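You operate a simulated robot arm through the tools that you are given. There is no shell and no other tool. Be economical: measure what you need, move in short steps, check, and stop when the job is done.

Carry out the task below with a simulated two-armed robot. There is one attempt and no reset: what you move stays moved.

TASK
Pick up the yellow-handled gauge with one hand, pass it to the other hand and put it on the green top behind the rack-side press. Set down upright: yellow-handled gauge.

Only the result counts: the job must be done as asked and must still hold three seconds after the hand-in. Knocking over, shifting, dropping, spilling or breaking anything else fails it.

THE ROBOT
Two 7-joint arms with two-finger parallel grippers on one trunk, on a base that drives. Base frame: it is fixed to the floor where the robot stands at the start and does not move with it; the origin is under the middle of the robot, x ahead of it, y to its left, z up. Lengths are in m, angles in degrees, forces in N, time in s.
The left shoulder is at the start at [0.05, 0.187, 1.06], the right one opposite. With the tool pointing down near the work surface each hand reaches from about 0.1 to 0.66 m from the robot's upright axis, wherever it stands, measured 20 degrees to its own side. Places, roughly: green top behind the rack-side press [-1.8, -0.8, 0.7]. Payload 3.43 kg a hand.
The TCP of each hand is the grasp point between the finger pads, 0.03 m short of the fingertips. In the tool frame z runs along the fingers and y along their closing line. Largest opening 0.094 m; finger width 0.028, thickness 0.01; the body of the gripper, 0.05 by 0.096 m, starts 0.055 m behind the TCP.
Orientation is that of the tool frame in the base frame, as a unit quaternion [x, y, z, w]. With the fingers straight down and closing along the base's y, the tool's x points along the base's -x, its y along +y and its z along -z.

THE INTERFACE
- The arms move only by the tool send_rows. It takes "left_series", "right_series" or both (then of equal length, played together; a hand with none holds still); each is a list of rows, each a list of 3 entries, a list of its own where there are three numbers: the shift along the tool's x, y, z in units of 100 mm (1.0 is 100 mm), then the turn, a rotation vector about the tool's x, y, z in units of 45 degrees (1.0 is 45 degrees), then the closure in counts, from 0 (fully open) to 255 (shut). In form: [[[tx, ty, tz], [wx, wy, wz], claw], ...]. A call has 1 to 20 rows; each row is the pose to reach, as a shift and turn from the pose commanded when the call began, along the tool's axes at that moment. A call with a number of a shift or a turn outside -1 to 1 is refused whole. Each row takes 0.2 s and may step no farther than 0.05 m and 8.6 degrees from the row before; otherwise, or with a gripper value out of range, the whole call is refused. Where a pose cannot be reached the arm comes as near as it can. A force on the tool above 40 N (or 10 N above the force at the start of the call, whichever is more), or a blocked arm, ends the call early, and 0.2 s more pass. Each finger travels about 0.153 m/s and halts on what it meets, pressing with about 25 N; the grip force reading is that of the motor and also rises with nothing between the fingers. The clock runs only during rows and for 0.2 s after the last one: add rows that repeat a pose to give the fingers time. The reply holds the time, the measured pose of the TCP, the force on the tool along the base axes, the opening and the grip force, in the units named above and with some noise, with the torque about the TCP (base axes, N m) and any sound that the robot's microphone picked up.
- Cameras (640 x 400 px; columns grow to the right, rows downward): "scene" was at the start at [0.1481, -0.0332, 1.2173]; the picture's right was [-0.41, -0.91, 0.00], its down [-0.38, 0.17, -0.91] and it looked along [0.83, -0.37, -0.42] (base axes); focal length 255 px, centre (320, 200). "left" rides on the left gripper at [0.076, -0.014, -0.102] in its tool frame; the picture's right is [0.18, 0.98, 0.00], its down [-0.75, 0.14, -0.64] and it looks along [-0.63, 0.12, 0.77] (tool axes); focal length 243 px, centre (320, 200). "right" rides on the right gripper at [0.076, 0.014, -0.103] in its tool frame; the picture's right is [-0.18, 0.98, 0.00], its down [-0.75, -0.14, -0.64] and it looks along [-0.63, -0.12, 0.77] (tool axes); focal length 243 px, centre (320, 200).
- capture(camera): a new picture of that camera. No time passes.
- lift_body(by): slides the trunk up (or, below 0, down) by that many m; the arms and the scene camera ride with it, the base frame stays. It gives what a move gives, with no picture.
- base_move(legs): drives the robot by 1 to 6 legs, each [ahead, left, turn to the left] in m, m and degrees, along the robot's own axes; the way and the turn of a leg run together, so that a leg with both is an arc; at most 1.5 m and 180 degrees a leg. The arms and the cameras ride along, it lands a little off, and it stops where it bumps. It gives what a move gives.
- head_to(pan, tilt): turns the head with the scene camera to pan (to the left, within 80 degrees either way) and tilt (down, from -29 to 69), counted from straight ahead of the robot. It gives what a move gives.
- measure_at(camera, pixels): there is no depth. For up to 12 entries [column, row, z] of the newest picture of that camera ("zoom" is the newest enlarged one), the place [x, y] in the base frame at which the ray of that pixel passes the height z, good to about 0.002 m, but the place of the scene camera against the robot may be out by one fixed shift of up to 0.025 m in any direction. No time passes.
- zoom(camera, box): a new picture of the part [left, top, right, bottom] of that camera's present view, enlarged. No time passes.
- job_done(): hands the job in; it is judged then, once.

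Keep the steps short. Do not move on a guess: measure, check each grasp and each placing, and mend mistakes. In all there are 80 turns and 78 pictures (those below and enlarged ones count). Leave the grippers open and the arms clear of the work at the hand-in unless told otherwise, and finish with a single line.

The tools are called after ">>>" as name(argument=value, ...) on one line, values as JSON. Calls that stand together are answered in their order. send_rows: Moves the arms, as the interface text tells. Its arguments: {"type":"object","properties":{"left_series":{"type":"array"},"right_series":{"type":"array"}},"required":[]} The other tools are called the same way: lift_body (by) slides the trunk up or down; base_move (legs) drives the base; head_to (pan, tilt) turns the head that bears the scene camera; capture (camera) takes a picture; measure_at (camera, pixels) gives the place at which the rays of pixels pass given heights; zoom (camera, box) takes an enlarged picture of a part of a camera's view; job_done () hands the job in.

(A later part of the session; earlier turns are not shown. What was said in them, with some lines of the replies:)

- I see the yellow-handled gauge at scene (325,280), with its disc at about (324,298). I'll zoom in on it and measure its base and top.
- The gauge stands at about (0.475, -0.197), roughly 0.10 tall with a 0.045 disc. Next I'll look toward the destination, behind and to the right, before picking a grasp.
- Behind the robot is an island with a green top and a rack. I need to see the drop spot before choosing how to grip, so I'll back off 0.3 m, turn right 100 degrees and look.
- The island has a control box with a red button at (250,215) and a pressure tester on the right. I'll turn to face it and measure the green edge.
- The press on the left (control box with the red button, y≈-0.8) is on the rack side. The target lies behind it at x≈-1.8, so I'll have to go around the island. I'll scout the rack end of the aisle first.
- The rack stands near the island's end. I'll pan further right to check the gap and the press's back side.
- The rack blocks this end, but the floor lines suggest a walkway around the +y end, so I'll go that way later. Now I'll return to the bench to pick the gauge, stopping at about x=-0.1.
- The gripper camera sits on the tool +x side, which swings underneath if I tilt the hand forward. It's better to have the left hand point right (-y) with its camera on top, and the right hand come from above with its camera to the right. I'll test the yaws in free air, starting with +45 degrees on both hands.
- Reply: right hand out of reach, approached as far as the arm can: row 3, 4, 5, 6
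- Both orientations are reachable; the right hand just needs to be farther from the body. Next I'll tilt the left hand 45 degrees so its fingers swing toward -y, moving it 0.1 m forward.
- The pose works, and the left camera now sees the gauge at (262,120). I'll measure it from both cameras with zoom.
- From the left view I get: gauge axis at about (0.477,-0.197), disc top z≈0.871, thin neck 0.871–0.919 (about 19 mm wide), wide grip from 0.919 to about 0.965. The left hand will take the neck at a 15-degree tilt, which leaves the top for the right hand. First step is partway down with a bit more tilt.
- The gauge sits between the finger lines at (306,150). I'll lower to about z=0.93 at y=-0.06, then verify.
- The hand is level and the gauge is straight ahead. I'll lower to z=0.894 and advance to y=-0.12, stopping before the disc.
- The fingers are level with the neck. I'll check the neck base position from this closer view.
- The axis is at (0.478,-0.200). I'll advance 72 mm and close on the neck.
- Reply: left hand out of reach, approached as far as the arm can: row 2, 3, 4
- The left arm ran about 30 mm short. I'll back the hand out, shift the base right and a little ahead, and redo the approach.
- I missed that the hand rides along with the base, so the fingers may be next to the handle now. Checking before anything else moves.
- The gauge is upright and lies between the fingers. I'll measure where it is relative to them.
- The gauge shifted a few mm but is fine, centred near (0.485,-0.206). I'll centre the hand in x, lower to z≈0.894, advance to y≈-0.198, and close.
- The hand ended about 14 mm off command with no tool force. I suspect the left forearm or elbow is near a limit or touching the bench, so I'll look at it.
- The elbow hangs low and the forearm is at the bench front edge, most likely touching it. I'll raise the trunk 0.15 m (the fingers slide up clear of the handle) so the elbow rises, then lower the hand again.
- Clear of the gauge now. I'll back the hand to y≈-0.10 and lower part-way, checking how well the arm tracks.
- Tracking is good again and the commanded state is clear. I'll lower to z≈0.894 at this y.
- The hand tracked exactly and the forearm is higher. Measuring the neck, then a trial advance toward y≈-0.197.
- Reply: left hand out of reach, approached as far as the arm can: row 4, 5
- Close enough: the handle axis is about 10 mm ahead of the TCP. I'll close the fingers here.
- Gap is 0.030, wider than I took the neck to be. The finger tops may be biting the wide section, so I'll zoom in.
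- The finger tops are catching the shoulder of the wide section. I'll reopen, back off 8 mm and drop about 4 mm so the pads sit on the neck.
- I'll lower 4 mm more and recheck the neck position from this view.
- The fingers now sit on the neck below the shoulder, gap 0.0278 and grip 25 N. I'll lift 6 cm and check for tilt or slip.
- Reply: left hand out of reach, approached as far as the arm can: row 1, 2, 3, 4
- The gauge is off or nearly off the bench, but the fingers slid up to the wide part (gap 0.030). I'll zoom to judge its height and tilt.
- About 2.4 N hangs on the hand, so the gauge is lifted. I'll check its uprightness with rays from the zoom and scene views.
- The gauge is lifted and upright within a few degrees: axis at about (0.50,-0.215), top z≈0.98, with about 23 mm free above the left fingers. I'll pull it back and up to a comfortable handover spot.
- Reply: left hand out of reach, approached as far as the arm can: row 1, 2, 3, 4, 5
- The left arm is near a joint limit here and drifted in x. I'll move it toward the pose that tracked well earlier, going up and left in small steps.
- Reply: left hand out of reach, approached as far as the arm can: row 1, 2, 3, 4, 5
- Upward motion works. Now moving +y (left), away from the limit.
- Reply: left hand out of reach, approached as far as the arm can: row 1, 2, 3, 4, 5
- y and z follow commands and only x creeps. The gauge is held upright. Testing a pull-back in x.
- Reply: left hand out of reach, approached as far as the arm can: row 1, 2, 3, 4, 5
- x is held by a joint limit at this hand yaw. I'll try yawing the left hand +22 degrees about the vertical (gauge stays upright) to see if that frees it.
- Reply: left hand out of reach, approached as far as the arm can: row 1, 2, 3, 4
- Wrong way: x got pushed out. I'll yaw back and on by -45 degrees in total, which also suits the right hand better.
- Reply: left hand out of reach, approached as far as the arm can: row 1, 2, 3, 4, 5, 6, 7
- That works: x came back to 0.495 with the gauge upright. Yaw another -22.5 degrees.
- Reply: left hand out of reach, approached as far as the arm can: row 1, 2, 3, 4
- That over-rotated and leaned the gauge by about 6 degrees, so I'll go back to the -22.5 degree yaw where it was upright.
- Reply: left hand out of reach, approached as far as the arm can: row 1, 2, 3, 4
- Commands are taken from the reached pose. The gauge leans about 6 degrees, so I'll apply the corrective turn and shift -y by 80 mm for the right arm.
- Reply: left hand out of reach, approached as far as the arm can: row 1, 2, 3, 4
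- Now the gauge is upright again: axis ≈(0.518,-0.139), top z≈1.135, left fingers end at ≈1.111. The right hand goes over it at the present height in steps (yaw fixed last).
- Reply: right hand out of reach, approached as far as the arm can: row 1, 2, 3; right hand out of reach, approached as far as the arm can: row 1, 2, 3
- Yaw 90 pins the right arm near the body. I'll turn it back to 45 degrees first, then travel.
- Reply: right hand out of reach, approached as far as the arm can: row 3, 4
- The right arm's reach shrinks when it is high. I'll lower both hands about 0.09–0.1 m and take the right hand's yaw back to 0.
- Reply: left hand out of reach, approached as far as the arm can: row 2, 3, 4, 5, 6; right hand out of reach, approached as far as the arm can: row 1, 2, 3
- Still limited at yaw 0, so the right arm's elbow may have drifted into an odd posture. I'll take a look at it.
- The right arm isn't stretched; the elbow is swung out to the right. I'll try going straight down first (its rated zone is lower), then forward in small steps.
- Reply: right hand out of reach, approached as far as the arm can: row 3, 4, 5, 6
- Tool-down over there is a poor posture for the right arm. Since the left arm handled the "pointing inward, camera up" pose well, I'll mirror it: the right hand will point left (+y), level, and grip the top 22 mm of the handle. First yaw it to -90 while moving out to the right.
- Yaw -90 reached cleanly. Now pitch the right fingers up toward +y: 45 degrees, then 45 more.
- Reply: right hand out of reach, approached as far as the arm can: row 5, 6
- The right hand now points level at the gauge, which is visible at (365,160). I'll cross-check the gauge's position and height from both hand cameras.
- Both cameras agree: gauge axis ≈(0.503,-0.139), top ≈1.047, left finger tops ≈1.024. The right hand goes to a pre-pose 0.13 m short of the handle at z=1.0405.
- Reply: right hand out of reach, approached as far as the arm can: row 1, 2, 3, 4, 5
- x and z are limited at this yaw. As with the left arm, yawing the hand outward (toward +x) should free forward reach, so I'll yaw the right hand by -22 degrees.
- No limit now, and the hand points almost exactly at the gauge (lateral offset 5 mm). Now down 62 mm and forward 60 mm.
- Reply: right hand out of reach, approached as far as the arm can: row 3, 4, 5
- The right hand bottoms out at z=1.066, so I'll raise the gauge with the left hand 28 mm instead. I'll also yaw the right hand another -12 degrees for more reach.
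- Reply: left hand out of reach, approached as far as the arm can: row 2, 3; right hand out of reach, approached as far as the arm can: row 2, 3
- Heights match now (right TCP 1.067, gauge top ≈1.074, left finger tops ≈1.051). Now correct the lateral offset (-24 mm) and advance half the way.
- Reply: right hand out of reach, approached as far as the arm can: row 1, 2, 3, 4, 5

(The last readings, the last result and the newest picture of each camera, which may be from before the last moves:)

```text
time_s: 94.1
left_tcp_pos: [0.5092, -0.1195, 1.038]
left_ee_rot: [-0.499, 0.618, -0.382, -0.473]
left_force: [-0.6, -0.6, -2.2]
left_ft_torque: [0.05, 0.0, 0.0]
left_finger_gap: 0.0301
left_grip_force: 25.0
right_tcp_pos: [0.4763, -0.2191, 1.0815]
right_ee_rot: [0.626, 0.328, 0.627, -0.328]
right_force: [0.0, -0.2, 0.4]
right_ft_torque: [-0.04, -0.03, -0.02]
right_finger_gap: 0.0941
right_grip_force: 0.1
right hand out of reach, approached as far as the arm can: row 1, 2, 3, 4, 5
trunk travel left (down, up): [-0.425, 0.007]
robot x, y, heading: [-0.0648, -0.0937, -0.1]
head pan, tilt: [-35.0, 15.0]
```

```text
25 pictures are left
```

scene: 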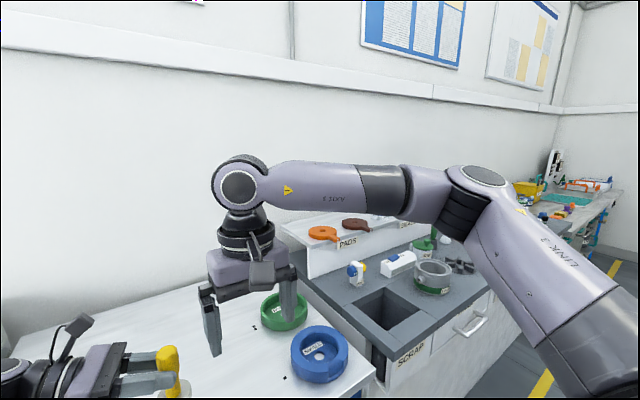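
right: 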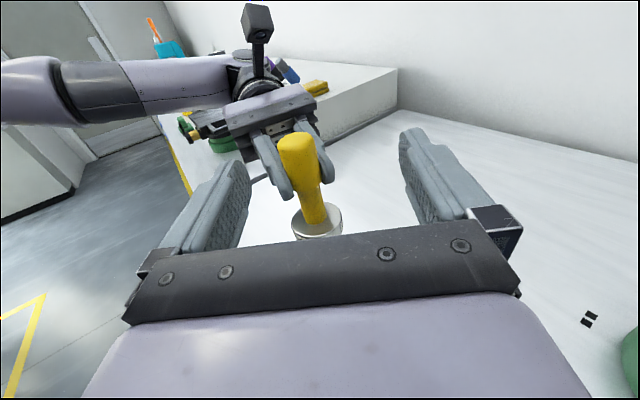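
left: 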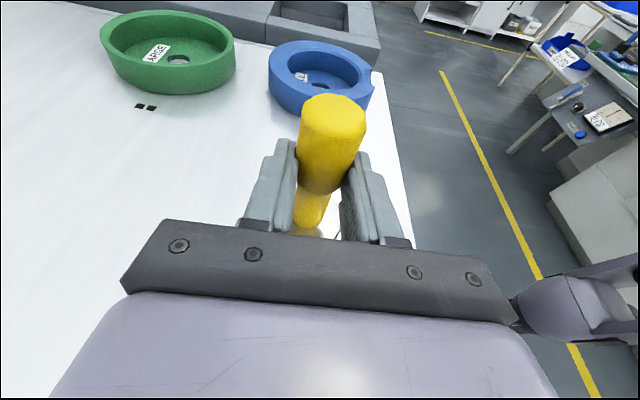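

Moving in pushes the right hand up. It's easier to bring the gauge into the open right fingers with the left hand (-y 67 mm, up 14 mm), a direction in which it has tracked well.

>>> send_rows(left_series=[[[0.15, 0, 0], [0, 0, 0], 255], [[0.2, -0.05, 0.2], [0, 0, 0], 255], [[0.25, -0.09, 0.4], [0, 0, 0], 255], [[0.312, -0.137, 0.595], [0, 0, 0], 255], [[0.312, -0.137, 0.595], [0, 0, 0], 255]])

>>> capture(camera="right")

>>> capture(camera="left")

```text
time_s: 95.3
left_tcp_pos: [0.5, -0.1834, 1.0551]
left_ee_rot: [-0.501, 0.616, -0.385, -0.471]
left_force: [0.1, -0.3, -2.2]
left_ft_torque: [0.05, -0.01, 0.0]
left_finger_gap: 0.0303
left_grip_force: 25.2
left hand out of reach, approached as far as the arm can: row 1, 3, 4, 5
right_tcp_pos: [0.4782, -0.2187, 1.0805]
right_ee_rot: [0.626, 0.328, 0.627, -0.327]
right_force: [1.1, 0.7, 0.2]
right_ft_torque: [0.01, -0.02, 0.0]
right_finger_gap: 0.094
right_grip_force: 0.0
trunk travel left (down, up): [-0.425, 0.007]
robot x, y, heading: [-0.067, -0.0945, -0.1]
head pan, tilt: [-35.0, 15.0]
```

```text
24 pictures are left
```

right: 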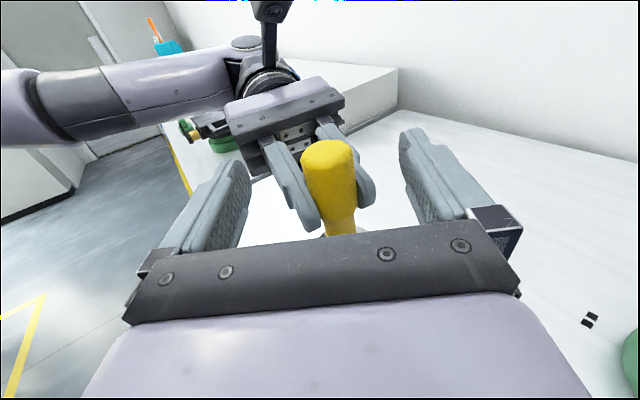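

```text
23 pictures are left
```

left: 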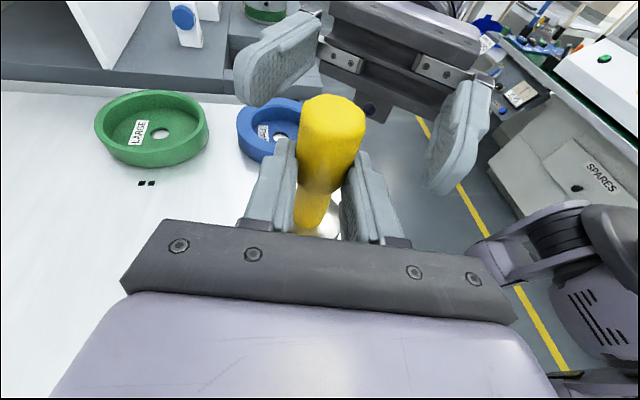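

The gauge handle is now between the right fingers: axis 25 mm ahead of the right TCP and 5 mm off centre. I'll nudge the right hand in 8 mm, 5 mm sideways and 4 mm up.

>>> send_rows(right_series=[[[0.04, 0.02, 0], [0, 0, 0], 0], [[0.04, 0.047, 0.04], [0, 0, 0], 0], [[0.04, 0.047, 0.08], [0, 0, 0], 0], [[0.04, 0.047, 0.08], [0, 0, 0], 0]])

```text
time_s: 96.3
left_tcp_pos: [0.5003, -0.1829, 1.0542]
left_ee_rot: [-0.5, 0.617, -0.384, -0.472]
left_force: [-0.3, 0.1, -2.7]
left_ft_torque: [0.05, -0.02, -0.01]
left_finger_gap: 0.0298
left_grip_force: 24.7
right_tcp_pos: [0.4845, -0.216, 1.0875]
right_ee_rot: [0.626, 0.329, 0.627, -0.327]
right_force: [0.1, -0.1, -0.3]
right_ft_torque: [-0.02, -0.02, 0.0]
right_finger_gap: 0.094
right_grip_force: 0.1
trunk travel left (down, up): [-0.425, 0.007]
robot x, y, heading: [-0.0687, -0.093, 0.1]
head pan, tilt: [-35.0, 15.0]
```

Aligned: 20 mm ahead, 1 mm lateral. I'll lower 2.5 mm for more overlap and close the right fingers gently.

>>> send_rows(right_series=[[[-0.025, 0.01, 0.02], [0, 0, 0], 0], [[-0.025, 0.01, 0.02], [0, 0, 0], 80], [[-0.025, 0.01, 0.02], [0, 0, 0], 130], [[-0.025, 0.01, 0.02], [0, 0, 0], 150], [[-0.025, 0.01, 0.02], [0, 0, 0], 170], [[-0.025, 0.01, 0.02], [0, 0, 0], 255], [[-0.025, 0.01, 0.02], [0, 0, 0], 255], [[-0.025, 0.01, 0.02], [0, 0, 0], 255]])

>>> capture(camera="right")

>>> capture(camera="left")

```text
time_s: 98.1
left_tcp_pos: [0.4991, -0.1841, 1.0537]
left_ee_rot: [-0.501, 0.616, -0.384, -0.471]
left_force: [-1.7, 0.3, -1.6]
left_ft_torque: [-0.15, -0.13, -0.02]
left_finger_gap: 0.0298
left_grip_force: 24.7
right_tcp_pos: [0.4847, -0.2156, 1.088]
right_ee_rot: [0.626, 0.329, 0.627, -0.327]
right_force: [2.3, -2.1, 0.2]
right_ft_torque: [0.17, 0.1, -0.12]
right_finger_gap: 0.0313
right_grip_force: 24.2
right hand out of reach, approached as far as the arm can: row 1, 2, 3, 4, 5, 6, 7, 8
trunk travel left (down, up): [-0.425, 0.007]
robot x, y, heading: [-0.0668, -0.096, 0.2]
head pan, tilt: [-35.0, 15.0]
```

```text
22 pictures are left
```

right: 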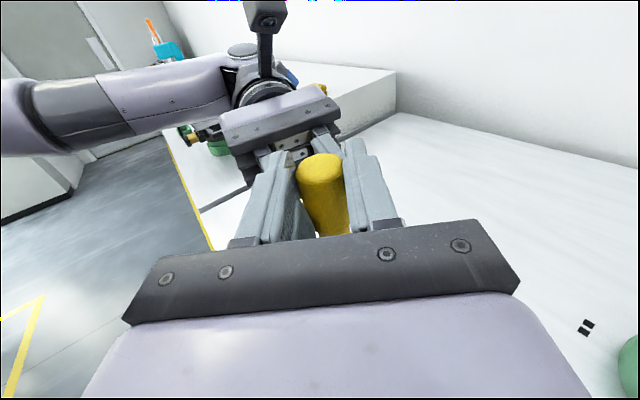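

```text
21 pictures are left
```

left: 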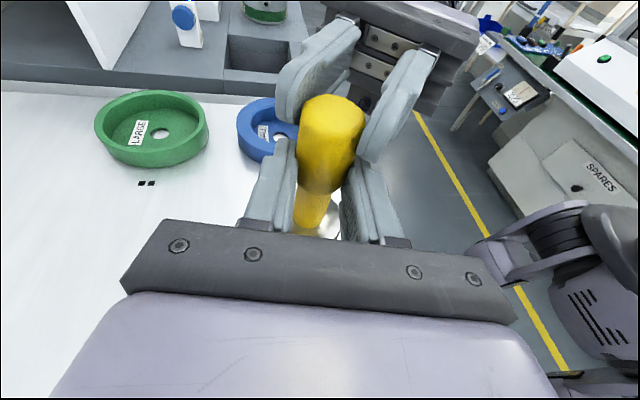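

The right hand holds the top (gap 0.0313, 24 N). Now I'll open the left fingers and back the left hand straight out along its own axis.

>>> send_rows(left_series=[[[0, 0, 0], [0, 0, 0], 150], [[0, 0, 0], [0, 0, 0], 110], [[0, 0, 0], [0, 0, 0], 90], [[0, 0, -0.2], [0, 0, 0], 90], [[0, 0, -0.5], [0, 0, 0], 90], [[0, 0, -1], [0, 0, 0], 90]])

>>> capture(camera="right")

>>> capture(camera="left")

```text
time_s: 99.5
left_tcp_pos: [0.5181, -0.0871, 1.0795]
left_ee_rot: [-0.499, 0.616, -0.384, -0.473]
left_force: [0.0, 1.5, -1.2]
left_ft_torque: [0.01, 0.03, 0.01]
left_finger_gap: 0.0609
left_grip_force: 0.1
right_tcp_pos: [0.4843, -0.2154, 1.0881]
right_ee_rot: [0.626, 0.329, 0.627, -0.327]
right_force: [-1.0, -0.2, 0.0]
right_ft_torque: [-0.04, 0.0, 0.01]
right_finger_gap: 0.0312
right_grip_force: 25.2
trunk travel left (down, up): [-0.425, 0.007]
robot x, y, heading: [-0.0695, -0.093, 0.2]
head pan, tilt: [-35.0, 15.0]
```

```text
20 pictures are left
```

right: 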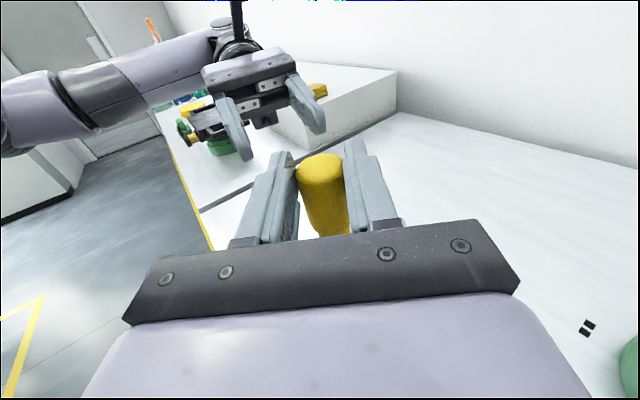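

```text
19 pictures are left
```

left: 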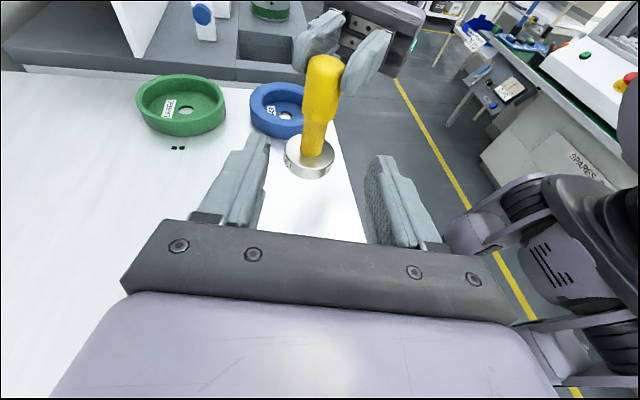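

Handover done: the gauge is upright in the right hand, clear of the left. Now I'll back off, turn left to face +y, and drive toward the +y end of the aisle, then look.

>>> base_move(legs=[[-0.24, 0, 0], [0, 0, 90], [1.3, 0, 0]])

>>> head_to(pan=50, tilt=25)

>>> capture(camera="scene")

```text
time_s: 111.2
left_tcp_pos: [-0.3268, 1.7805, 1.0793]
left_ee_rot: [0.79, -0.079, 0.605, 0.059]
left_force: [0.6, -0.3, 0.1]
left_ft_torque: [-0.02, 0.01, -0.02]
left_finger_gap: 0.061
left_grip_force: 0.0
right_tcp_pos: [-0.1975, 1.7468, 1.0868]
right_ee_rot: [0.209, 0.676, 0.21, -0.675]
right_force: [0.1, 0.3, 0.9]
right_ft_torque: [-0.04, -0.05, 0.01]
right_finger_gap: 0.0311
right_grip_force: 25.4
trunk travel left (down, up): [-0.425, 0.007]
robot x, y, heading: [-0.3178, 1.1925, 90.4]
head pan, tilt: [-35.0, 15.0]
```

```text
time_s: 112.8
left_tcp_pos: [-0.3267, 1.78, 1.0797]
left_ee_rot: [0.79, -0.08, 0.605, 0.061]
left_force: [0.2, -0.4, -0.4]
left_ft_torque: [0.0, 0.0, 0.01]
left_finger_gap: 0.0609
left_grip_force: 0.1
right_tcp_pos: [-0.198, 1.7476, 1.0877]
right_ee_rot: [0.209, 0.675, 0.211, -0.675]
right_force: [-0.9, 1.3, 0.0]
right_ft_torque: [-0.02, -0.01, -0.04]
right_finger_gap: 0.0309
right_grip_force: 25.3
trunk travel left (down, up): [-0.425, 0.007]
robot x, y, heading: [-0.3151, 1.1936, 90.3]
head pan, tilt: [50.0, 25.0]
```

```text
18 pictures are left
```

scene: 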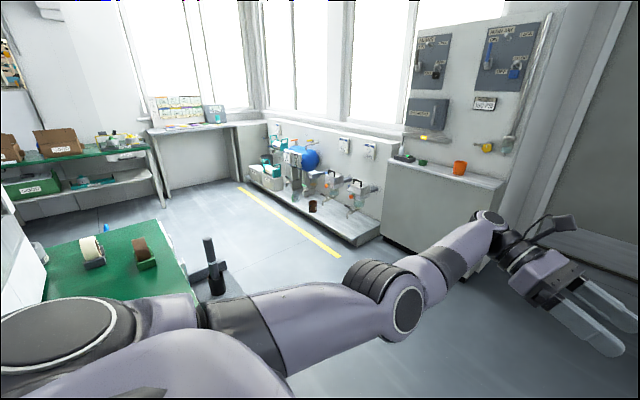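

The +y end of the island is visible, with a walkway between it and the window wall. I'll measure edges for the route.

>>> measure_at(camera="scene", pixels=[[165, 222, 0.75], [195, 290, 0.75], [240, 187, 0], [340, 257, 0], [45, 243, 0.75], [240, 270, 0.75], [385, 235, 0.05], [255, 185, 0.05], [125, 218, 0.75], [165, 207, 0.0]])

```text
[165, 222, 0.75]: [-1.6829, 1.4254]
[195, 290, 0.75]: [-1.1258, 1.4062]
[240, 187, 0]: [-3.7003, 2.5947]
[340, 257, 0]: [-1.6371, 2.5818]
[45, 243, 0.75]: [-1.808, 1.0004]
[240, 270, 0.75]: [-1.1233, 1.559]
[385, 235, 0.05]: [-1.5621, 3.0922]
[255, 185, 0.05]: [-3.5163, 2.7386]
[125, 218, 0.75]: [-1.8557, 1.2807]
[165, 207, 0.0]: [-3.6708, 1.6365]
```

The island ends at y≈1.43 (a clamp sticks out to 1.6), and the walkway runs to about y=2.6. I'll drive to y≈2.15, turn to face -x and go ahead 1.4 m, then look at the rear aisle.

>>> base_move(legs=[[0.96, 0, 0], [0, 0, 90], [1.4, 0, 0]])

>>> head_to(pan=45, tilt=20)

>>> capture(camera="scene")

```text
time_s: 128.2
left_tcp_pos: [-2.3071, 2.111, 1.0795]
left_ee_rot: [0.611, 0.506, 0.468, -0.389]
left_force: [1.0, -0.9, -0.4]
left_ft_torque: [0.03, -0.01, 0.01]
left_finger_gap: 0.0608
left_grip_force: 0.1
right_tcp_pos: [-2.2772, 2.2408, 1.0865]
right_ee_rot: [0.334, -0.623, 0.332, 0.624]
right_force: [-0.9, 0.2, -0.3]
right_ft_torque: [0.04, -0.02, 0.01]
right_finger_gap: 0.0301
right_grip_force: 25.3
trunk travel left (down, up): [-0.425, 0.007]
robot x, y, heading: [-1.7216, 2.1275, -178.8]
head pan, tilt: [50.0, 25.0]
```

```text
time_s: 128.9
left_tcp_pos: [-2.3078, 2.1102, 1.0807]
left_ee_rot: [0.612, 0.506, 0.468, -0.388]
left_force: [0.1, -0.2, 0.8]
left_ft_torque: [0.03, -0.02, 0.01]
left_finger_gap: 0.061
left_grip_force: 0.0
right_tcp_pos: [-2.2765, 2.241, 1.0871]
right_ee_rot: [0.334, -0.624, 0.333, 0.624]
right_force: [-0.5, -0.2, -0.4]
right_ft_torque: [0.04, -0.03, 0.04]
right_finger_gap: 0.0301
right_grip_force: 25.3
trunk travel left (down, up): [-0.425, 0.007]
robot x, y, heading: [-1.719, 2.1271, -178.8]
head pan, tilt: [45.0, 20.0]
```

```text
17 pictures are left
```

scene: 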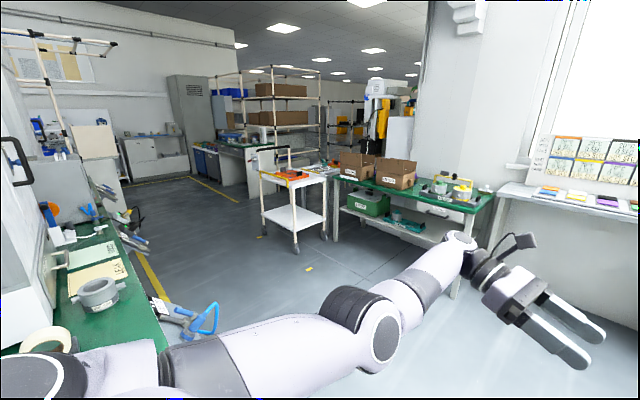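

The gap shrank slightly (0.0312 to 0.0301), so I'll confirm the gauge is still well held and measure the obstacles in the rear aisle.

>>> capture(camera="right")

>>> measure_at(camera="scene", pixels=[[165, 300, 0], [130, 240, 0], [295, 252, 0], [266, 236, 0], [325, 240, 0], [335, 240, 0], [165, 345, 0.75], [120, 240, 0.75], [215, 315, 0.85], [95, 225, 0.75]])

```text
16 pictures are left
```

right: 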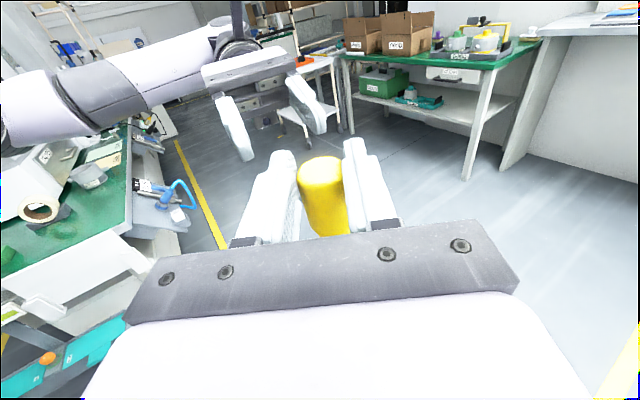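

```text
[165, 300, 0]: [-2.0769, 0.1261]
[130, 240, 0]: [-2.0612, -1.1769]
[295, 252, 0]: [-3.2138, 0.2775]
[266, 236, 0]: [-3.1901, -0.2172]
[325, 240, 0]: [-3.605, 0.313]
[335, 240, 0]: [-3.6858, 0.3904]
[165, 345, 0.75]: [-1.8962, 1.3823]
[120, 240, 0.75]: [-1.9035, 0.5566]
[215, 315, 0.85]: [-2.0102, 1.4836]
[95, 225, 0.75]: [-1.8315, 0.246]
```

The handle is firmly held. The rear edge of the island is x≈-1.9 and a trolley stands beyond x=-3.19, so I'll use x≈-2.6, face -y and drive to y≈-0.69.

>>> base_move(legs=[[0.88, 0, 0], [0, 0, 88.8], [1.45, 0, 0], [1.37, 0, 0]])

>>> head_to(pan=70, tilt=30)

>>> capture(camera="scene")

```text
time_s: 150.6
left_tcp_pos: [-2.6211, -1.2815, 1.08]
left_ee_rot: [0.085, 0.789, 0.065, -0.605]
left_force: [-0.1, -0.9, 0.2]
left_ft_torque: [0.0, 0.01, -0.01]
left_finger_gap: 0.0606
left_grip_force: 0.2
right_tcp_pos: [-2.7509, -1.2459, 1.0868]
right_ee_rot: [0.674, -0.215, 0.673, 0.216]
right_force: [0.4, -0.9, -0.2]
right_ft_torque: [0.08, 0.04, 0.0]
right_finger_gap: 0.0303
right_grip_force: 25.6
trunk travel left (down, up): [-0.425, 0.007]
robot x, y, heading: [-2.629, -0.6967, -90.6]
head pan, tilt: [45.0, 20.0]
```

```text
time_s: 151.5
left_tcp_pos: [-2.6209, -1.2802, 1.081]
left_ee_rot: [0.085, 0.789, 0.064, -0.605]
left_force: [-0.3, -1.3, 0.2]
left_ft_torque: [0.0, -0.03, -0.01]
left_finger_gap: 0.0607
left_grip_force: 0.1
right_tcp_pos: [-2.7493, -1.2465, 1.0864]
right_ee_rot: [0.674, -0.215, 0.673, 0.216]
right_force: [0.2, 0.1, -0.3]
right_ft_torque: [0.05, 0.03, 0.02]
right_finger_gap: 0.0297
right_grip_force: 25.0
trunk travel left (down, up): [-0.425, 0.007]
robot x, y, heading: [-2.6223, -0.6963, -90.7]
head pan, tilt: [70.0, 30.0]
```

```text
15 pictures are left
```

scene: 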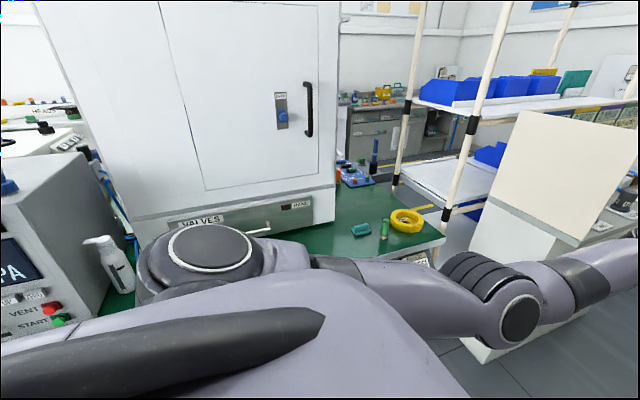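

I see the rear of the rack-side press (white door, "VALVES" drawer), but the arm hides the green strip. I'll turn to face it.

>>> measure_at(camera="scene", pixels=[[334, 221, 0.75], [445, 237, 0.75], [335, 235, 0.75], [140, 245, 0.75], [310, 135, 1.1], [405, 220, 0.75]])

>>> base_move(legs=[[0, 0, 90.7]])

>>> head_to(pan=0, tilt=38)

>>> capture(camera="scene")

```text
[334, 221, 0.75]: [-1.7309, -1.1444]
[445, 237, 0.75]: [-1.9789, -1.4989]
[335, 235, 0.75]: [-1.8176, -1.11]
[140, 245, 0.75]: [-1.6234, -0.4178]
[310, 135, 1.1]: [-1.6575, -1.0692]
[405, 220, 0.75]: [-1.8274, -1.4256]
```

```text
time_s: 155.7
left_tcp_pos: [-2.0366, -0.6926, 1.08]
left_ee_rot: [-0.497, 0.619, -0.382, -0.473]
left_force: [-0.2, -0.2, 0.6]
left_ft_torque: [-0.02, 0.0, -0.02]
left_finger_gap: 0.0606
left_grip_force: 0.1
right_tcp_pos: [-2.072, -0.8208, 1.0867]
right_ee_rot: [0.628, 0.325, 0.628, -0.324]
right_force: [0.0, -0.2, 0.7]
right_ft_torque: [-0.07, 0.05, 0.0]
right_finger_gap: 0.0299
right_grip_force: 25.2
trunk travel left (down, up): [-0.425, 0.007]
robot x, y, heading: [-2.6237, -0.697, -0.4]
head pan, tilt: [70.0, 30.0]
```

```text
time_s: 157.1
left_tcp_pos: [-2.037, -0.6928, 1.0794]
left_ee_rot: [-0.497, 0.619, -0.382, -0.473]
left_force: [0.2, -0.8, 0.9]
left_ft_torque: [0.02, 0.0, 0.02]
left_finger_gap: 0.061
left_grip_force: 0.1
right_tcp_pos: [-2.0728, -0.8209, 1.0867]
right_ee_rot: [0.628, 0.324, 0.629, -0.323]
right_force: [0.4, 0.5, -0.9]
right_ft_torque: [-0.04, 0.02, 0.0]
right_finger_gap: 0.0301
right_grip_force: 25.2
trunk travel left (down, up): [-0.425, 0.007]
robot x, y, heading: [-2.6256, -0.701, -0.3]
head pan, tilt: [0.0, 38.0]
```

```text
14 pictures are left
```

scene: 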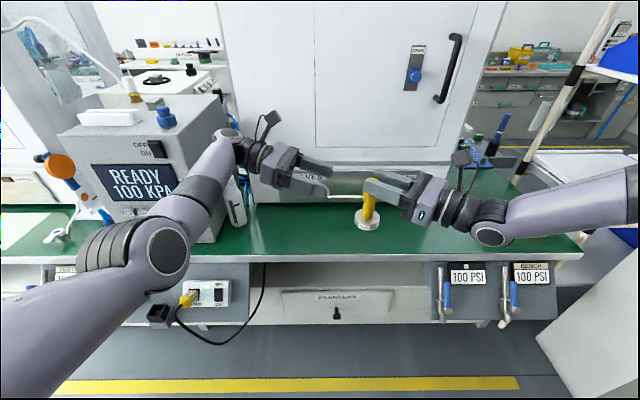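

The strip of green top behind the press lies between rows 200 and 255, and it's clear. I'll determine the surface height by triangulating the right corner (583,250), and zoom to check the gauge's lean.

>>> measure_at(camera="scene", pixels=[[583, 252, 0.7], [583, 252, 0.75], [583, 252, 0.8], [320, 258, 0.75], [320, 258, 0.7], [340, 200, 0.75], [340, 200, 0.7], [320, 258, 0.8], [250, 205, 0.75], [450, 200, 0.75]])

>>> zoom(camera="scene", box=[320, 160, 440, 240])

```text
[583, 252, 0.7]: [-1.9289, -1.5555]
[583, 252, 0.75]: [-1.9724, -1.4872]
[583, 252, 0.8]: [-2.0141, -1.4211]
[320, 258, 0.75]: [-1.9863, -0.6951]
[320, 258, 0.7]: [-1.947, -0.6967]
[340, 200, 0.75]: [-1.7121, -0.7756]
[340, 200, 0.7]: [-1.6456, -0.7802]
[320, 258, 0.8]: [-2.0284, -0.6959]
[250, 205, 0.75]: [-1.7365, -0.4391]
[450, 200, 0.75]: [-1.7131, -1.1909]
```

```text
5.00 times, centred on (380, 200) of scene
```

zoom: 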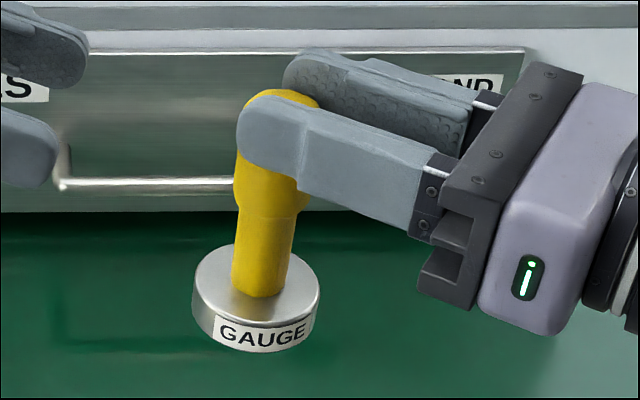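

The gauge hangs upright (its slant matches the view's perspective). The surface comes out at z≈0.70, rear edge x≈-1.947, press foot x≈-1.646. Before closing in, I'll stow the left hand: pitch it back to fingers-down, raise it and pull it back.

>>> send_rows(left_series=[[[0.17, 0, 0], [0, -0.167, 0], 90], [[0.34, 0, 0], [0, -0.333, 0], 90], [[0.5, 0, 0], [0, -0.5, 0], 90], [[0.67, 0, 0], [0, -0.667, 0], 90], [[0.84, 0, 0], [0, -0.833, 0], 90], [[1, 0, 0], [0, -1, 0], 90]])

>>> send_rows(left_series=[[[0, 0.17, 0], [0, -0.167, 0], 90], [[0, 0.34, 0], [0, -0.333, 0], 90], [[0, 0.5, 0], [0, -0.5, 0], 90], [[0, 0.67, 0], [0, -0.667, 0], 90], [[0, 0.84, 0], [0, -0.667, 0], 90], [[0, 1, 0], [0, -0.667, 0], 90]])

>>> head_to(pan=-40, tilt=38)

>>> capture(camera="scene")

```text
time_s: 158.5
left_tcp_pos: [-2.0469, -0.7155, 1.1764]
left_ee_rot: [-0.607, 0.753, -0.162, -0.199]
left_force: [0.7, -0.2, -0.2]
left_ft_torque: [0.02, -0.01, -0.01]
left_finger_gap: 0.0607
left_grip_force: 0.2
left hand out of reach, approached as far as the arm can: row 6
right_tcp_pos: [-2.0733, -0.8228, 1.0885]
right_ee_rot: [0.628, 0.324, 0.629, -0.324]
right_force: [0.3, -0.6, 0.0]
right_ft_torque: [-0.05, 0.0, 0.02]
right_finger_gap: 0.03
right_grip_force: 24.9
trunk travel left (down, up): [-0.425, 0.007]
robot x, y, heading: [-2.6202, -0.6958, -0.6]
head pan, tilt: [0.0, 38.0]
```

```text
time_s: 159.9
left_tcp_pos: [-2.1441, -0.6954, 1.1748]
left_ee_rot: [-0.627, 0.779, 0.0, 0.002]
left_force: [0.0, 0.1, -0.1]
left_ft_torque: [0.02, 0.0, 0.02]
left_finger_gap: 0.0608
left_grip_force: 0.0
right_tcp_pos: [-2.0725, -0.822, 1.0872]
right_ee_rot: [0.628, 0.325, 0.628, -0.325]
right_force: [0.1, -0.1, 1.5]
right_ft_torque: [-0.02, 0.02, -0.01]
right_finger_gap: 0.03
right_grip_force: 25.0
trunk travel left (down, up): [-0.425, 0.007]
robot x, y, heading: [-2.6216, -0.6945, -0.6]
head pan, tilt: [0.0, 38.0]
```

```text
time_s: 161.0
left_tcp_pos: [-2.1446, -0.6926, 1.1748]
left_ee_rot: [-0.627, 0.779, 0.0, 0.002]
left_force: [-0.6, -0.4, -0.5]
left_ft_torque: [0.0, 0.0, -0.03]
left_finger_gap: 0.0608
left_grip_force: 0.1
right_tcp_pos: [-2.0728, -0.8223, 1.0881]
right_ee_rot: [0.628, 0.324, 0.629, -0.323]
right_force: [-0.3, -0.3, 1.1]
right_ft_torque: [-0.03, -0.02, 0.0]
right_finger_gap: 0.0301
right_grip_force: 24.8
trunk travel left (down, up): [-0.425, 0.007]
robot x, y, heading: [-2.6245, -0.6933, -0.6]
head pan, tilt: [-40.0, 38.0]
```

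```text
12 pictures are left
```

scene: 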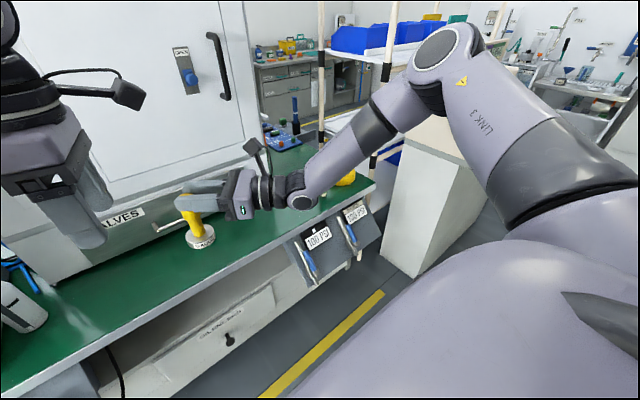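

The right elbow is well up and the forearm slopes down to the wrist, with nothing under it. I'll drive forward 0.25 m (gauge axis to about (-1.811,-0.806)), then check.

>>> base_move(legs=[[0.25, 0, 0.6]])

>>> head_to(pan=-15, tilt=45)

>>> capture(camera="scene")

```text
time_s: 162.8
left_tcp_pos: [-1.8967, -0.6911, 1.1752]
left_ee_rot: [-0.631, 0.776, 0.0, 0.001]
left_force: [1.3, 0.2, 0.6]
left_ft_torque: [0.0, 0.04, -0.02]
left_finger_gap: 0.0608
left_grip_force: 0.1
right_tcp_pos: [-1.8241, -0.8179, 1.0863]
right_ee_rot: [0.627, 0.328, 0.627, -0.326]
right_force: [-0.2, 0.4, 0.4]
right_ft_torque: [-0.05, 0.04, 0.02]
right_finger_gap: 0.03
right_grip_force: 25.7
trunk travel left (down, up): [-0.425, 0.007]
robot x, y, heading: [-2.3783, -0.6985, 0.2]
head pan, tilt: [-40.0, 38.0]
```

```text
time_s: 163.7
left_tcp_pos: [-1.8981, -0.6896, 1.1762]
left_ee_rot: [-0.631, 0.776, 0.0, 0.002]
left_force: [-0.3, -0.4, 0.3]
left_ft_torque: [-0.01, 0.0, 0.01]
left_finger_gap: 0.0612
left_grip_force: 0.1
right_tcp_pos: [-1.8236, -0.8166, 1.0863]
right_ee_rot: [0.627, 0.328, 0.627, -0.327]
right_force: [0.2, 0.0, -1.0]
right_ft_torque: [-0.04, 0.04, -0.01]
right_finger_gap: 0.03
right_grip_force: 25.0
trunk travel left (down, up): [-0.425, 0.007]
robot x, y, heading: [-2.3768, -0.6931, 0.2]
head pan, tilt: [-15.0, 45.0]
```

```text
11 pictures are left
```

scene: 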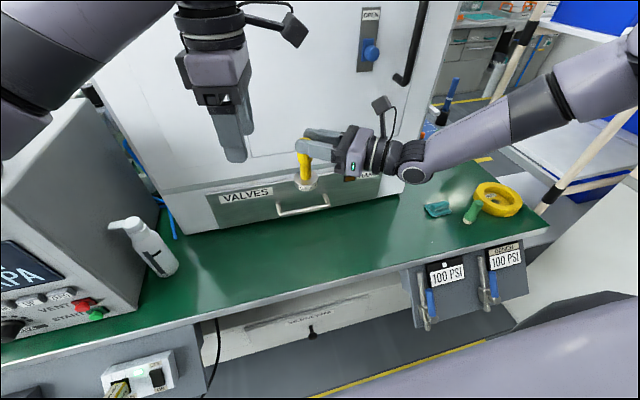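

Measuring the strip and the tester box, to be sure that lowering is safe for both arms.

>>> measure_at(camera="scene", pixels=[[132, 312, 0.7], [5, 340, 0.7], [370, 285, 0.7], [330, 212, 0.7], [305, 213, 0.75], [210, 230, 0.7], [175, 270, 0.7], [497, 205, 0.72], [95, 110, 1.05]])

>>> head_to(pan=40, tilt=35)

>>> capture(camera="scene")

```text
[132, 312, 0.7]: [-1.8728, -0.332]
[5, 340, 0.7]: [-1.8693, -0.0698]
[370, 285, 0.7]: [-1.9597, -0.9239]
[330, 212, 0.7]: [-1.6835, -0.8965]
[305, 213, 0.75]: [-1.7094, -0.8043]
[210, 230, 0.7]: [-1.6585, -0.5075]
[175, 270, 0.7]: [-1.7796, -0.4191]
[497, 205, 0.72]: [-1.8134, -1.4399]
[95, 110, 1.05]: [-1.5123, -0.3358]
```

```text
time_s: 164.9
left_tcp_pos: [-1.8991, -0.6905, 1.1741]
left_ee_rot: [-0.631, 0.776, 0.0, 0.001]
left_force: [0.5, -0.9, 0.4]
left_ft_torque: [-0.01, 0.01, -0.04]
left_finger_gap: 0.061
left_grip_force: 0.1
right_tcp_pos: [-1.8247, -0.8169, 1.0864]
right_ee_rot: [0.627, 0.329, 0.627, -0.327]
right_force: [0.4, -0.6, 0.2]
right_ft_torque: [-0.04, 0.06, -0.02]
right_finger_gap: 0.0301
right_grip_force: 24.8
trunk travel left (down, up): [-0.425, 0.007]
robot x, y, heading: [-2.3771, -0.6963, -0.2]
head pan, tilt: [40.0, 35.0]
```

```text
10 pictures are left
```

scene: 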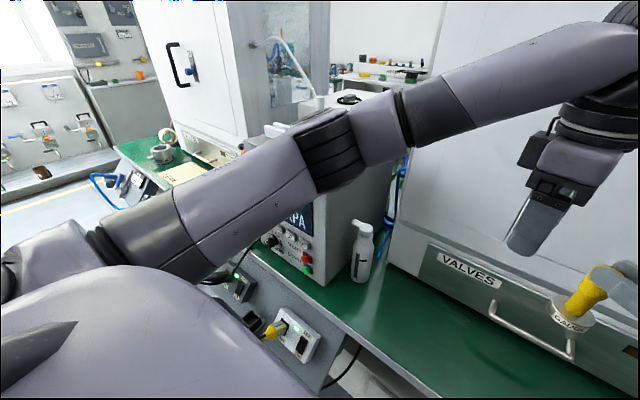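

The tester face is at x≈-1.87 and the left elbow is not far in front of it. I'll pull the left hand back 0.1 m first, then lower the trunk 0.22 m.

>>> send_rows(left_series=[[[0, 0.25, -0.1], [0, 0, 0], 0], [[0, 0.5, -0.2], [0, 0, 0], 0], [[0, 0.75, -0.3], [0, 0, 0], 0], [[0, 1, -0.4], [0, 0, 0], 0]])

>>> lift_body(by=-0.22)

>>> head_to(pan=-10, tilt=40)

>>> capture(camera="scene")

```text
time_s: 165.9
left_tcp_pos: [-1.9969, -0.6697, 1.215]
left_ee_rot: [-0.63, 0.776, 0.0, 0.002]
left_force: [0.3, 0.1, 1.1]
left_ft_torque: [-0.02, -0.02, 0.0]
left_finger_gap: 0.0939
left_grip_force: 0.0
right_tcp_pos: [-1.8246, -0.8173, 1.0871]
right_ee_rot: [0.627, 0.328, 0.627, -0.327]
right_force: [-0.6, 0.0, -0.9]
right_ft_torque: [-0.06, 0.05, 0.0]
right_finger_gap: 0.0299
right_grip_force: 24.7
trunk travel left (down, up): [-0.425, 0.007]
robot x, y, heading: [-2.3765, -0.6976, 0.1]
head pan, tilt: [40.0, 35.0]
```

```text
time_s: 168.2
left_tcp_pos: [-1.9971, -0.6701, 0.995]
left_ee_rot: [-0.63, 0.776, 0.0, 0.002]
left_force: [0.2, 0.1, 0.7]
left_ft_torque: [0.0, 0.0, 0.01]
left_finger_gap: 0.094
left_grip_force: 0.1
right_tcp_pos: [-1.8253, -0.8176, 0.8676]
right_ee_rot: [0.627, 0.328, 0.627, -0.327]
right_force: [0.5, 0.1, 0.2]
right_ft_torque: [-0.04, 0.01, -0.01]
right_finger_gap: 0.0302
right_grip_force: 24.8
trunk travel left (down, up): [-0.205, 0.227]
robot x, y, heading: [-2.3752, -0.694, 0.2]
head pan, tilt: [40.0, 35.0]
```

```text
time_s: 169.4
left_tcp_pos: [-1.9955, -0.6709, 0.9952]
left_ee_rot: [-0.631, 0.776, 0.0, 0.002]
left_force: [-0.7, 0.9, 0.4]
left_ft_torque: [-0.01, 0.01, 0.0]
left_finger_gap: 0.0941
left_grip_force: 0.0
right_tcp_pos: [-1.8241, -0.8169, 0.8665]
right_ee_rot: [0.627, 0.327, 0.628, -0.325]
right_force: [0.2, 0.5, -0.8]
right_ft_torque: [-0.02, 0.02, -0.02]
right_finger_gap: 0.0301
right_grip_force: 25.4
trunk travel left (down, up): [-0.205, 0.227]
robot x, y, heading: [-2.3741, -0.6963, -0.1]
head pan, tilt: [-10.0, 40.0]
```

```text
9 pictures are left
```

scene: 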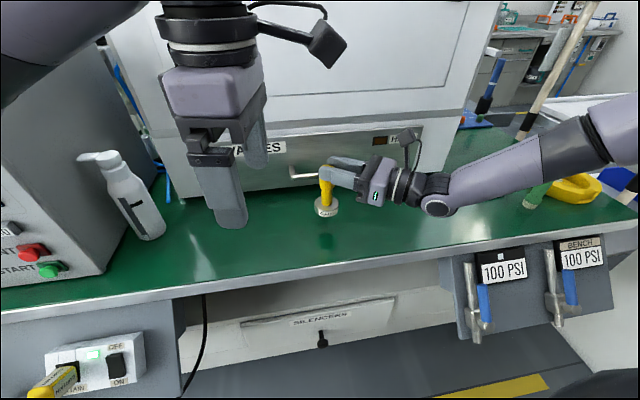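

The gauge hovers over the strip, clear of the drawer handle. I'll zoom to judge the remaining gap and uprightness.

>>> lift_body(by=-0.035)

>>> zoom(camera="scene", box=[270, 140, 410, 250])

```text
time_s: 170.2
left_tcp_pos: [-1.9959, -0.6705, 0.9609]
left_ee_rot: [-0.631, 0.776, 0.0, 0.002]
left_force: [0.0, 0.1, -0.4]
left_ft_torque: [0.0, 0.01, 0.01]
left_finger_gap: 0.094
left_grip_force: 0.0
right_tcp_pos: [-1.8234, -0.8157, 0.8328]
right_ee_rot: [0.626, 0.329, 0.627, -0.327]
right_force: [0.6, 0.4, -0.2]
right_ft_torque: [-0.06, 0.02, 0.0]
right_finger_gap: 0.0299
right_grip_force: 25.3
trunk travel left (down, up): [-0.17, 0.262]
robot x, y, heading: [-2.3758, -0.696, 0.0]
head pan, tilt: [-10.0, 40.0]
```

```text
3.64 times, centred on (340, 195) of scene
```

zoom: 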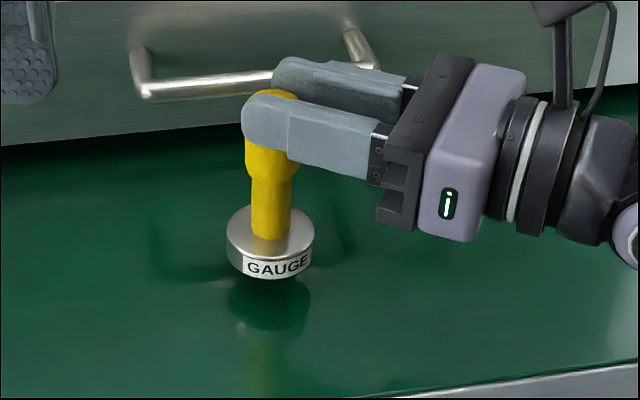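

The reflection suggests a gap of about 12 mm. I'll lower 9 mm, then 3 mm, watching the force.

>>> lift_body(by=-0.009)

>>> lift_body(by=-0.003)

>>> zoom(camera="scene", box=[270, 140, 410, 250])

```text
time_s: 170.8
left_tcp_pos: [-1.9966, -0.6701, 0.9511]
left_ee_rot: [-0.631, 0.776, -0.001, 0.001]
left_force: [-0.3, -0.7, -0.7]
left_ft_torque: [-0.06, -0.01, 0.03]
left_finger_gap: 0.094
left_grip_force: 0.0
right_tcp_pos: [-1.825, -0.8171, 0.823]
right_ee_rot: [0.627, 0.328, 0.627, -0.327]
right_force: [0.1, 0.5, -0.3]
right_ft_torque: [0.0, 0.03, 0.01]
right_finger_gap: 0.0302
right_grip_force: 24.6
trunk travel left (down, up): [-0.161, 0.271]
robot x, y, heading: [-2.3776, -0.6954, -0.0]
head pan, tilt: [-10.0, 40.0]
```

```text
time_s: 171.3
left_tcp_pos: [-1.9964, -0.6706, 0.9477]
left_ee_rot: [-0.631, 0.776, -0.001, 0.001]
left_force: [-0.1, 0.8, -0.6]
left_ft_torque: [0.01, 0.03, -0.02]
left_finger_gap: 0.094
left_grip_force: 0.0
right_tcp_pos: [-1.8239, -0.817, 0.8199]
right_ee_rot: [0.627, 0.328, 0.627, -0.327]
right_force: [0.4, 0.0, -0.4]
right_ft_torque: [-0.03, 0.05, 0.0]
right_finger_gap: 0.0302
right_grip_force: 25.0
trunk travel left (down, up): [-0.158, 0.274]
robot x, y, heading: [-2.3786, -0.6946, 0.2]
head pan, tilt: [-10.0, 40.0]
```

```text
3.64 times, centred on (340, 195) of scene
```

zoom: 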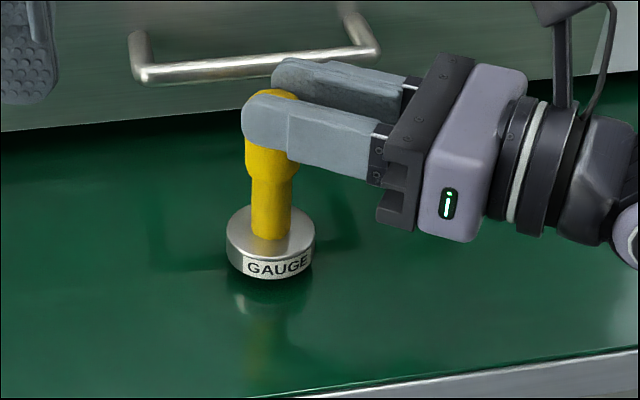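

The reflected disc edge at row ~314 should reach ~298 at contact, so about 6 mm remain. I'll lower 4 mm, then 2 mm, watching for force.

>>> lift_body(by=-0.004)

>>> lift_body(by=-0.002)

>>> zoom(camera="scene", box=[290, 170, 370, 230])

```text
time_s: 171.8
left_tcp_pos: [-1.9972, -0.6692, 0.944]
left_ee_rot: [-0.631, 0.776, 0.001, 0.002]
left_force: [0.2, 0.7, 0.3]
left_ft_torque: [0.03, 0.04, 0.01]
left_finger_gap: 0.0942
left_grip_force: 0.1
right_tcp_pos: [-1.8239, -0.8172, 0.8157]
right_ee_rot: [0.626, 0.328, 0.626, -0.328]
right_force: [0.3, 0.1, 0.0]
right_ft_torque: [-0.03, 0.02, -0.02]
right_finger_gap: 0.0297
right_grip_force: 24.7
trunk travel left (down, up): [-0.154, 0.278]
robot x, y, heading: [-2.3803, -0.6974, -0.0]
head pan, tilt: [-10.0, 40.0]
```

```text
time_s: 172.4
left_tcp_pos: [-1.9966, -0.6703, 0.9428]
left_ee_rot: [-0.631, 0.776, 0.0, 0.001]
left_force: [-0.4, 0.1, -0.7]
left_ft_torque: [-0.03, 0.0, 0.01]
left_finger_gap: 0.094
left_grip_force: 0.1
right_tcp_pos: [-1.8235, -0.8178, 0.8132]
right_ee_rot: [0.626, 0.329, 0.626, -0.327]
right_force: [0.3, 0.8, -0.1]
right_ft_torque: [0.0, 0.01, -0.01]
right_finger_gap: 0.0299
right_grip_force: 25.0
trunk travel left (down, up): [-0.152, 0.28]
robot x, y, heading: [-2.3783, -0.6967, 0.1]
head pan, tilt: [-10.0, 40.0]
```

```text
6.67 times, centred on (330, 200) of scene
```

zoom: 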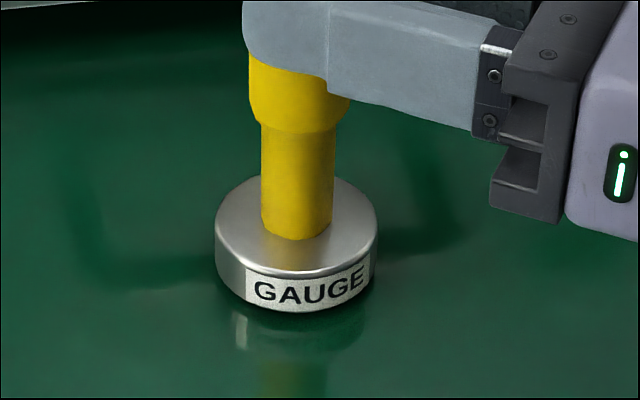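

Nearly touching: the reflected wall ends at row ~350, against 348 for contact. I'll lower by 1.5 mm and 1.5 mm and watch for the force rise.

>>> lift_body(by=-0.0015)

>>> lift_body(by=-0.0015)

```text
time_s: 172.9
left_tcp_pos: [-1.9965, -0.6706, 0.9406]
left_ee_rot: [-0.631, 0.776, -0.001, 0.001]
left_force: [-0.3, 0.3, 1.3]
left_ft_torque: [-0.01, 0.02, 0.0]
left_finger_gap: 0.0939
left_grip_force: 0.1
right_tcp_pos: [-1.8235, -0.8174, 0.8133]
right_ee_rot: [0.626, 0.328, 0.628, -0.326]
right_force: [-0.4, 0.8, 0.1]
right_ft_torque: [-0.01, 0.1, 0.0]
right_finger_gap: 0.0301
right_grip_force: 25.0
trunk travel left (down, up): [-0.151, 0.281]
robot x, y, heading: [-2.3753, -0.6949, 0.1]
head pan, tilt: [-10.0, 40.0]
```

```text
time_s: 173.4
left_tcp_pos: [-1.9965, -0.6696, 0.9394]
left_ee_rot: [-0.631, 0.776, -0.001, 0.001]
left_force: [-0.4, 0.1, 0.4]
left_ft_torque: [0.04, -0.01, -0.01]
left_finger_gap: 0.0941
left_grip_force: 0.0
right_tcp_pos: [-1.825, -0.8167, 0.8133]
right_ee_rot: [0.625, 0.327, 0.629, -0.326]
right_force: [-2.5, -1.3, 7.9]
right_ft_torque: [-0.29, 0.28, 0.04]
right_finger_gap: 0.03
right_grip_force: 24.9
trunk travel left (down, up): [-0.149, 0.283]
robot x, y, heading: [-2.3716, -0.6951, -0.0]
head pan, tilt: [-10.0, 40.0]
```

Contact: +7.9 N upward, and the TCP stopped descending. I'll ease up 1 mm, open the right fingers slowly, and check before withdrawing.

>>> lift_body(by=0.001)

>>> send_rows(right_series=[[[0, 0, 0], [0, 0, 0], 165], [[0, 0, 0], [0, 0, 0], 150], [[0, 0, 0], [0, 0, 0], 130], [[0, 0, 0], [0, 0, 0], 100], [[0, 0, 0], [0, 0, 0], 80], [[0, 0, 0], [0, 0, 0], 80]])

>>> zoom(camera="scene", box=[270, 140, 410, 250])

```text
time_s: 173.9
left_tcp_pos: [-1.9962, -0.6708, 0.9411]
left_ee_rot: [-0.631, 0.776, 0.0, 0.002]
left_force: [0.3, -1.0, 0.2]
left_ft_torque: [0.0, -0.02, -0.02]
left_finger_gap: 0.0942
left_grip_force: 0.1
right_tcp_pos: [-1.8227, -0.8175, 0.8137]
right_ee_rot: [0.626, 0.328, 0.628, -0.327]
right_force: [1.3, -1.1, 6.9]
right_ft_torque: [-0.02, -0.08, 0.0]
right_finger_gap: 0.0302
right_grip_force: 24.9
trunk travel left (down, up): [-0.15, 0.282]
robot x, y, heading: [-2.3754, -0.6963, -0.2]
head pan, tilt: [-10.0, 40.0]
```

```text
time_s: 175.3
left_tcp_pos: [-1.9975, -0.6697, 0.9392]
left_ee_rot: [-0.631, 0.776, 0.001, 0.001]
left_force: [-0.3, 0.9, -0.4]
left_ft_torque: [-0.03, 0.03, -0.01]
left_finger_gap: 0.0939
left_grip_force: 0.0
right_tcp_pos: [-1.8239, -0.8177, 0.8119]
right_ee_rot: [0.626, 0.329, 0.627, -0.327]
right_force: [-0.1, -0.2, 0.6]
right_ft_torque: [-0.03, 0.0, 0.01]
right_finger_gap: 0.0645
right_grip_force: 0.1
trunk travel left (down, up): [-0.15, 0.282]
robot x, y, heading: [-2.3767, -0.6975, 0.0]
head pan, tilt: [-10.0, 40.0]
```

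```text
3.64 times, centred on (340, 195) of scene
```

zoom: 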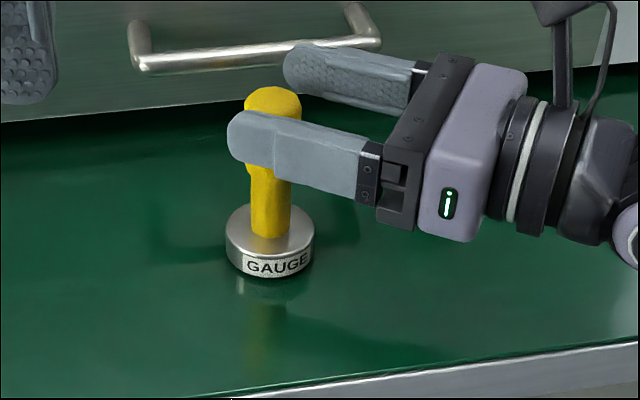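

The gauge stands upright and free. I'll raise the trunk 0.15 m so the fingers clear it vertically, then back the base away 0.3 m and take a final look.

>>> lift_body(by=0.15)

>>> base_move(legs=[[-0.3, 0, 0]])

>>> capture(camera="scene")

```text
time_s: 177.0
left_tcp_pos: [-1.9976, -0.6692, 1.0902]
left_ee_rot: [-0.631, 0.776, 0.0, 0.001]
left_force: [-0.1, -0.3, -0.6]
left_ft_torque: [-0.02, -0.01, 0.01]
left_finger_gap: 0.094
left_grip_force: 0.2
right_tcp_pos: [-1.8239, -0.8163, 0.9623]
right_ee_rot: [0.627, 0.328, 0.627, -0.327]
right_force: [0.2, -0.3, -0.2]
right_ft_torque: [0.0, -0.01, -0.02]
right_finger_gap: 0.0646
right_grip_force: 0.0
trunk travel left (down, up): [-0.3, 0.132]
robot x, y, heading: [-2.3799, -0.693, 0.0]
head pan, tilt: [-10.0, 40.0]
```

```text
time_s: 179.1
left_tcp_pos: [-2.2982, -0.6704, 1.0901]
left_ee_rot: [-0.632, 0.775, 0.001, 0.002]
left_force: [-0.3, -0.4, 0.3]
left_ft_torque: [-0.03, -0.01, 0.0]
left_finger_gap: 0.0938
left_grip_force: 0.0
right_tcp_pos: [-2.1264, -0.8161, 0.962]
right_ee_rot: [0.626, 0.329, 0.626, -0.329]
right_force: [0.2, -0.1, 0.2]
right_ft_torque: [0.02, 0.01, 0.01]
right_finger_gap: 0.0646
right_grip_force: 0.1
trunk travel left (down, up): [-0.3, 0.132]
robot x, y, heading: [-2.6741, -0.6997, -0.1]
head pan, tilt: [-10.0, 40.0]
```

```text
4 pictures are left
```

scene: 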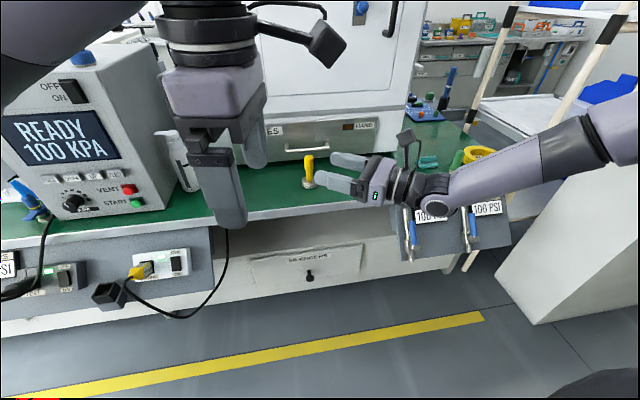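

The gauge stands upright at (308,172) on the green top behind the press. Both hands are clear and nothing else has moved. I'll open the right hand fully and hand in.

>>> send_rows(right_series=[[[0, 0, 0], [0, 0, 0], 0], [[0, 0, 0], [0, 0, 0], 0]])

>>> job_done()

```text
time_s: 179.7
left_tcp_pos: [-2.2981, -0.6691, 1.0898]
left_ee_rot: [-0.632, 0.775, 0.0, 0.001]
left_force: [0.4, 0.4, 0.0]
left_ft_torque: [0.02, 0.01, 0.0]
left_finger_gap: 0.0937
left_grip_force: 0.0
right_tcp_pos: [-2.1243, -0.8165, 0.9624]
right_ee_rot: [0.627, 0.328, 0.627, -0.327]
right_force: [-1.1, -0.5, -0.3]
right_ft_torque: [0.0, 0.04, -0.02]
right_finger_gap: 0.0941
right_grip_force: 0.0
trunk travel left (down, up): [-0.3, 0.132]
robot x, y, heading: [-2.6771, -0.6983, 0.1]
head pan, tilt: [-10.0, 40.0]
```

```text
The job is handed in.
```

The left hand picked up the yellow-handled gauge and passed it in the air to the right hand, which set it upright on the green top behind the rack-side press; both grippers are open and clear, and the job is handed in.
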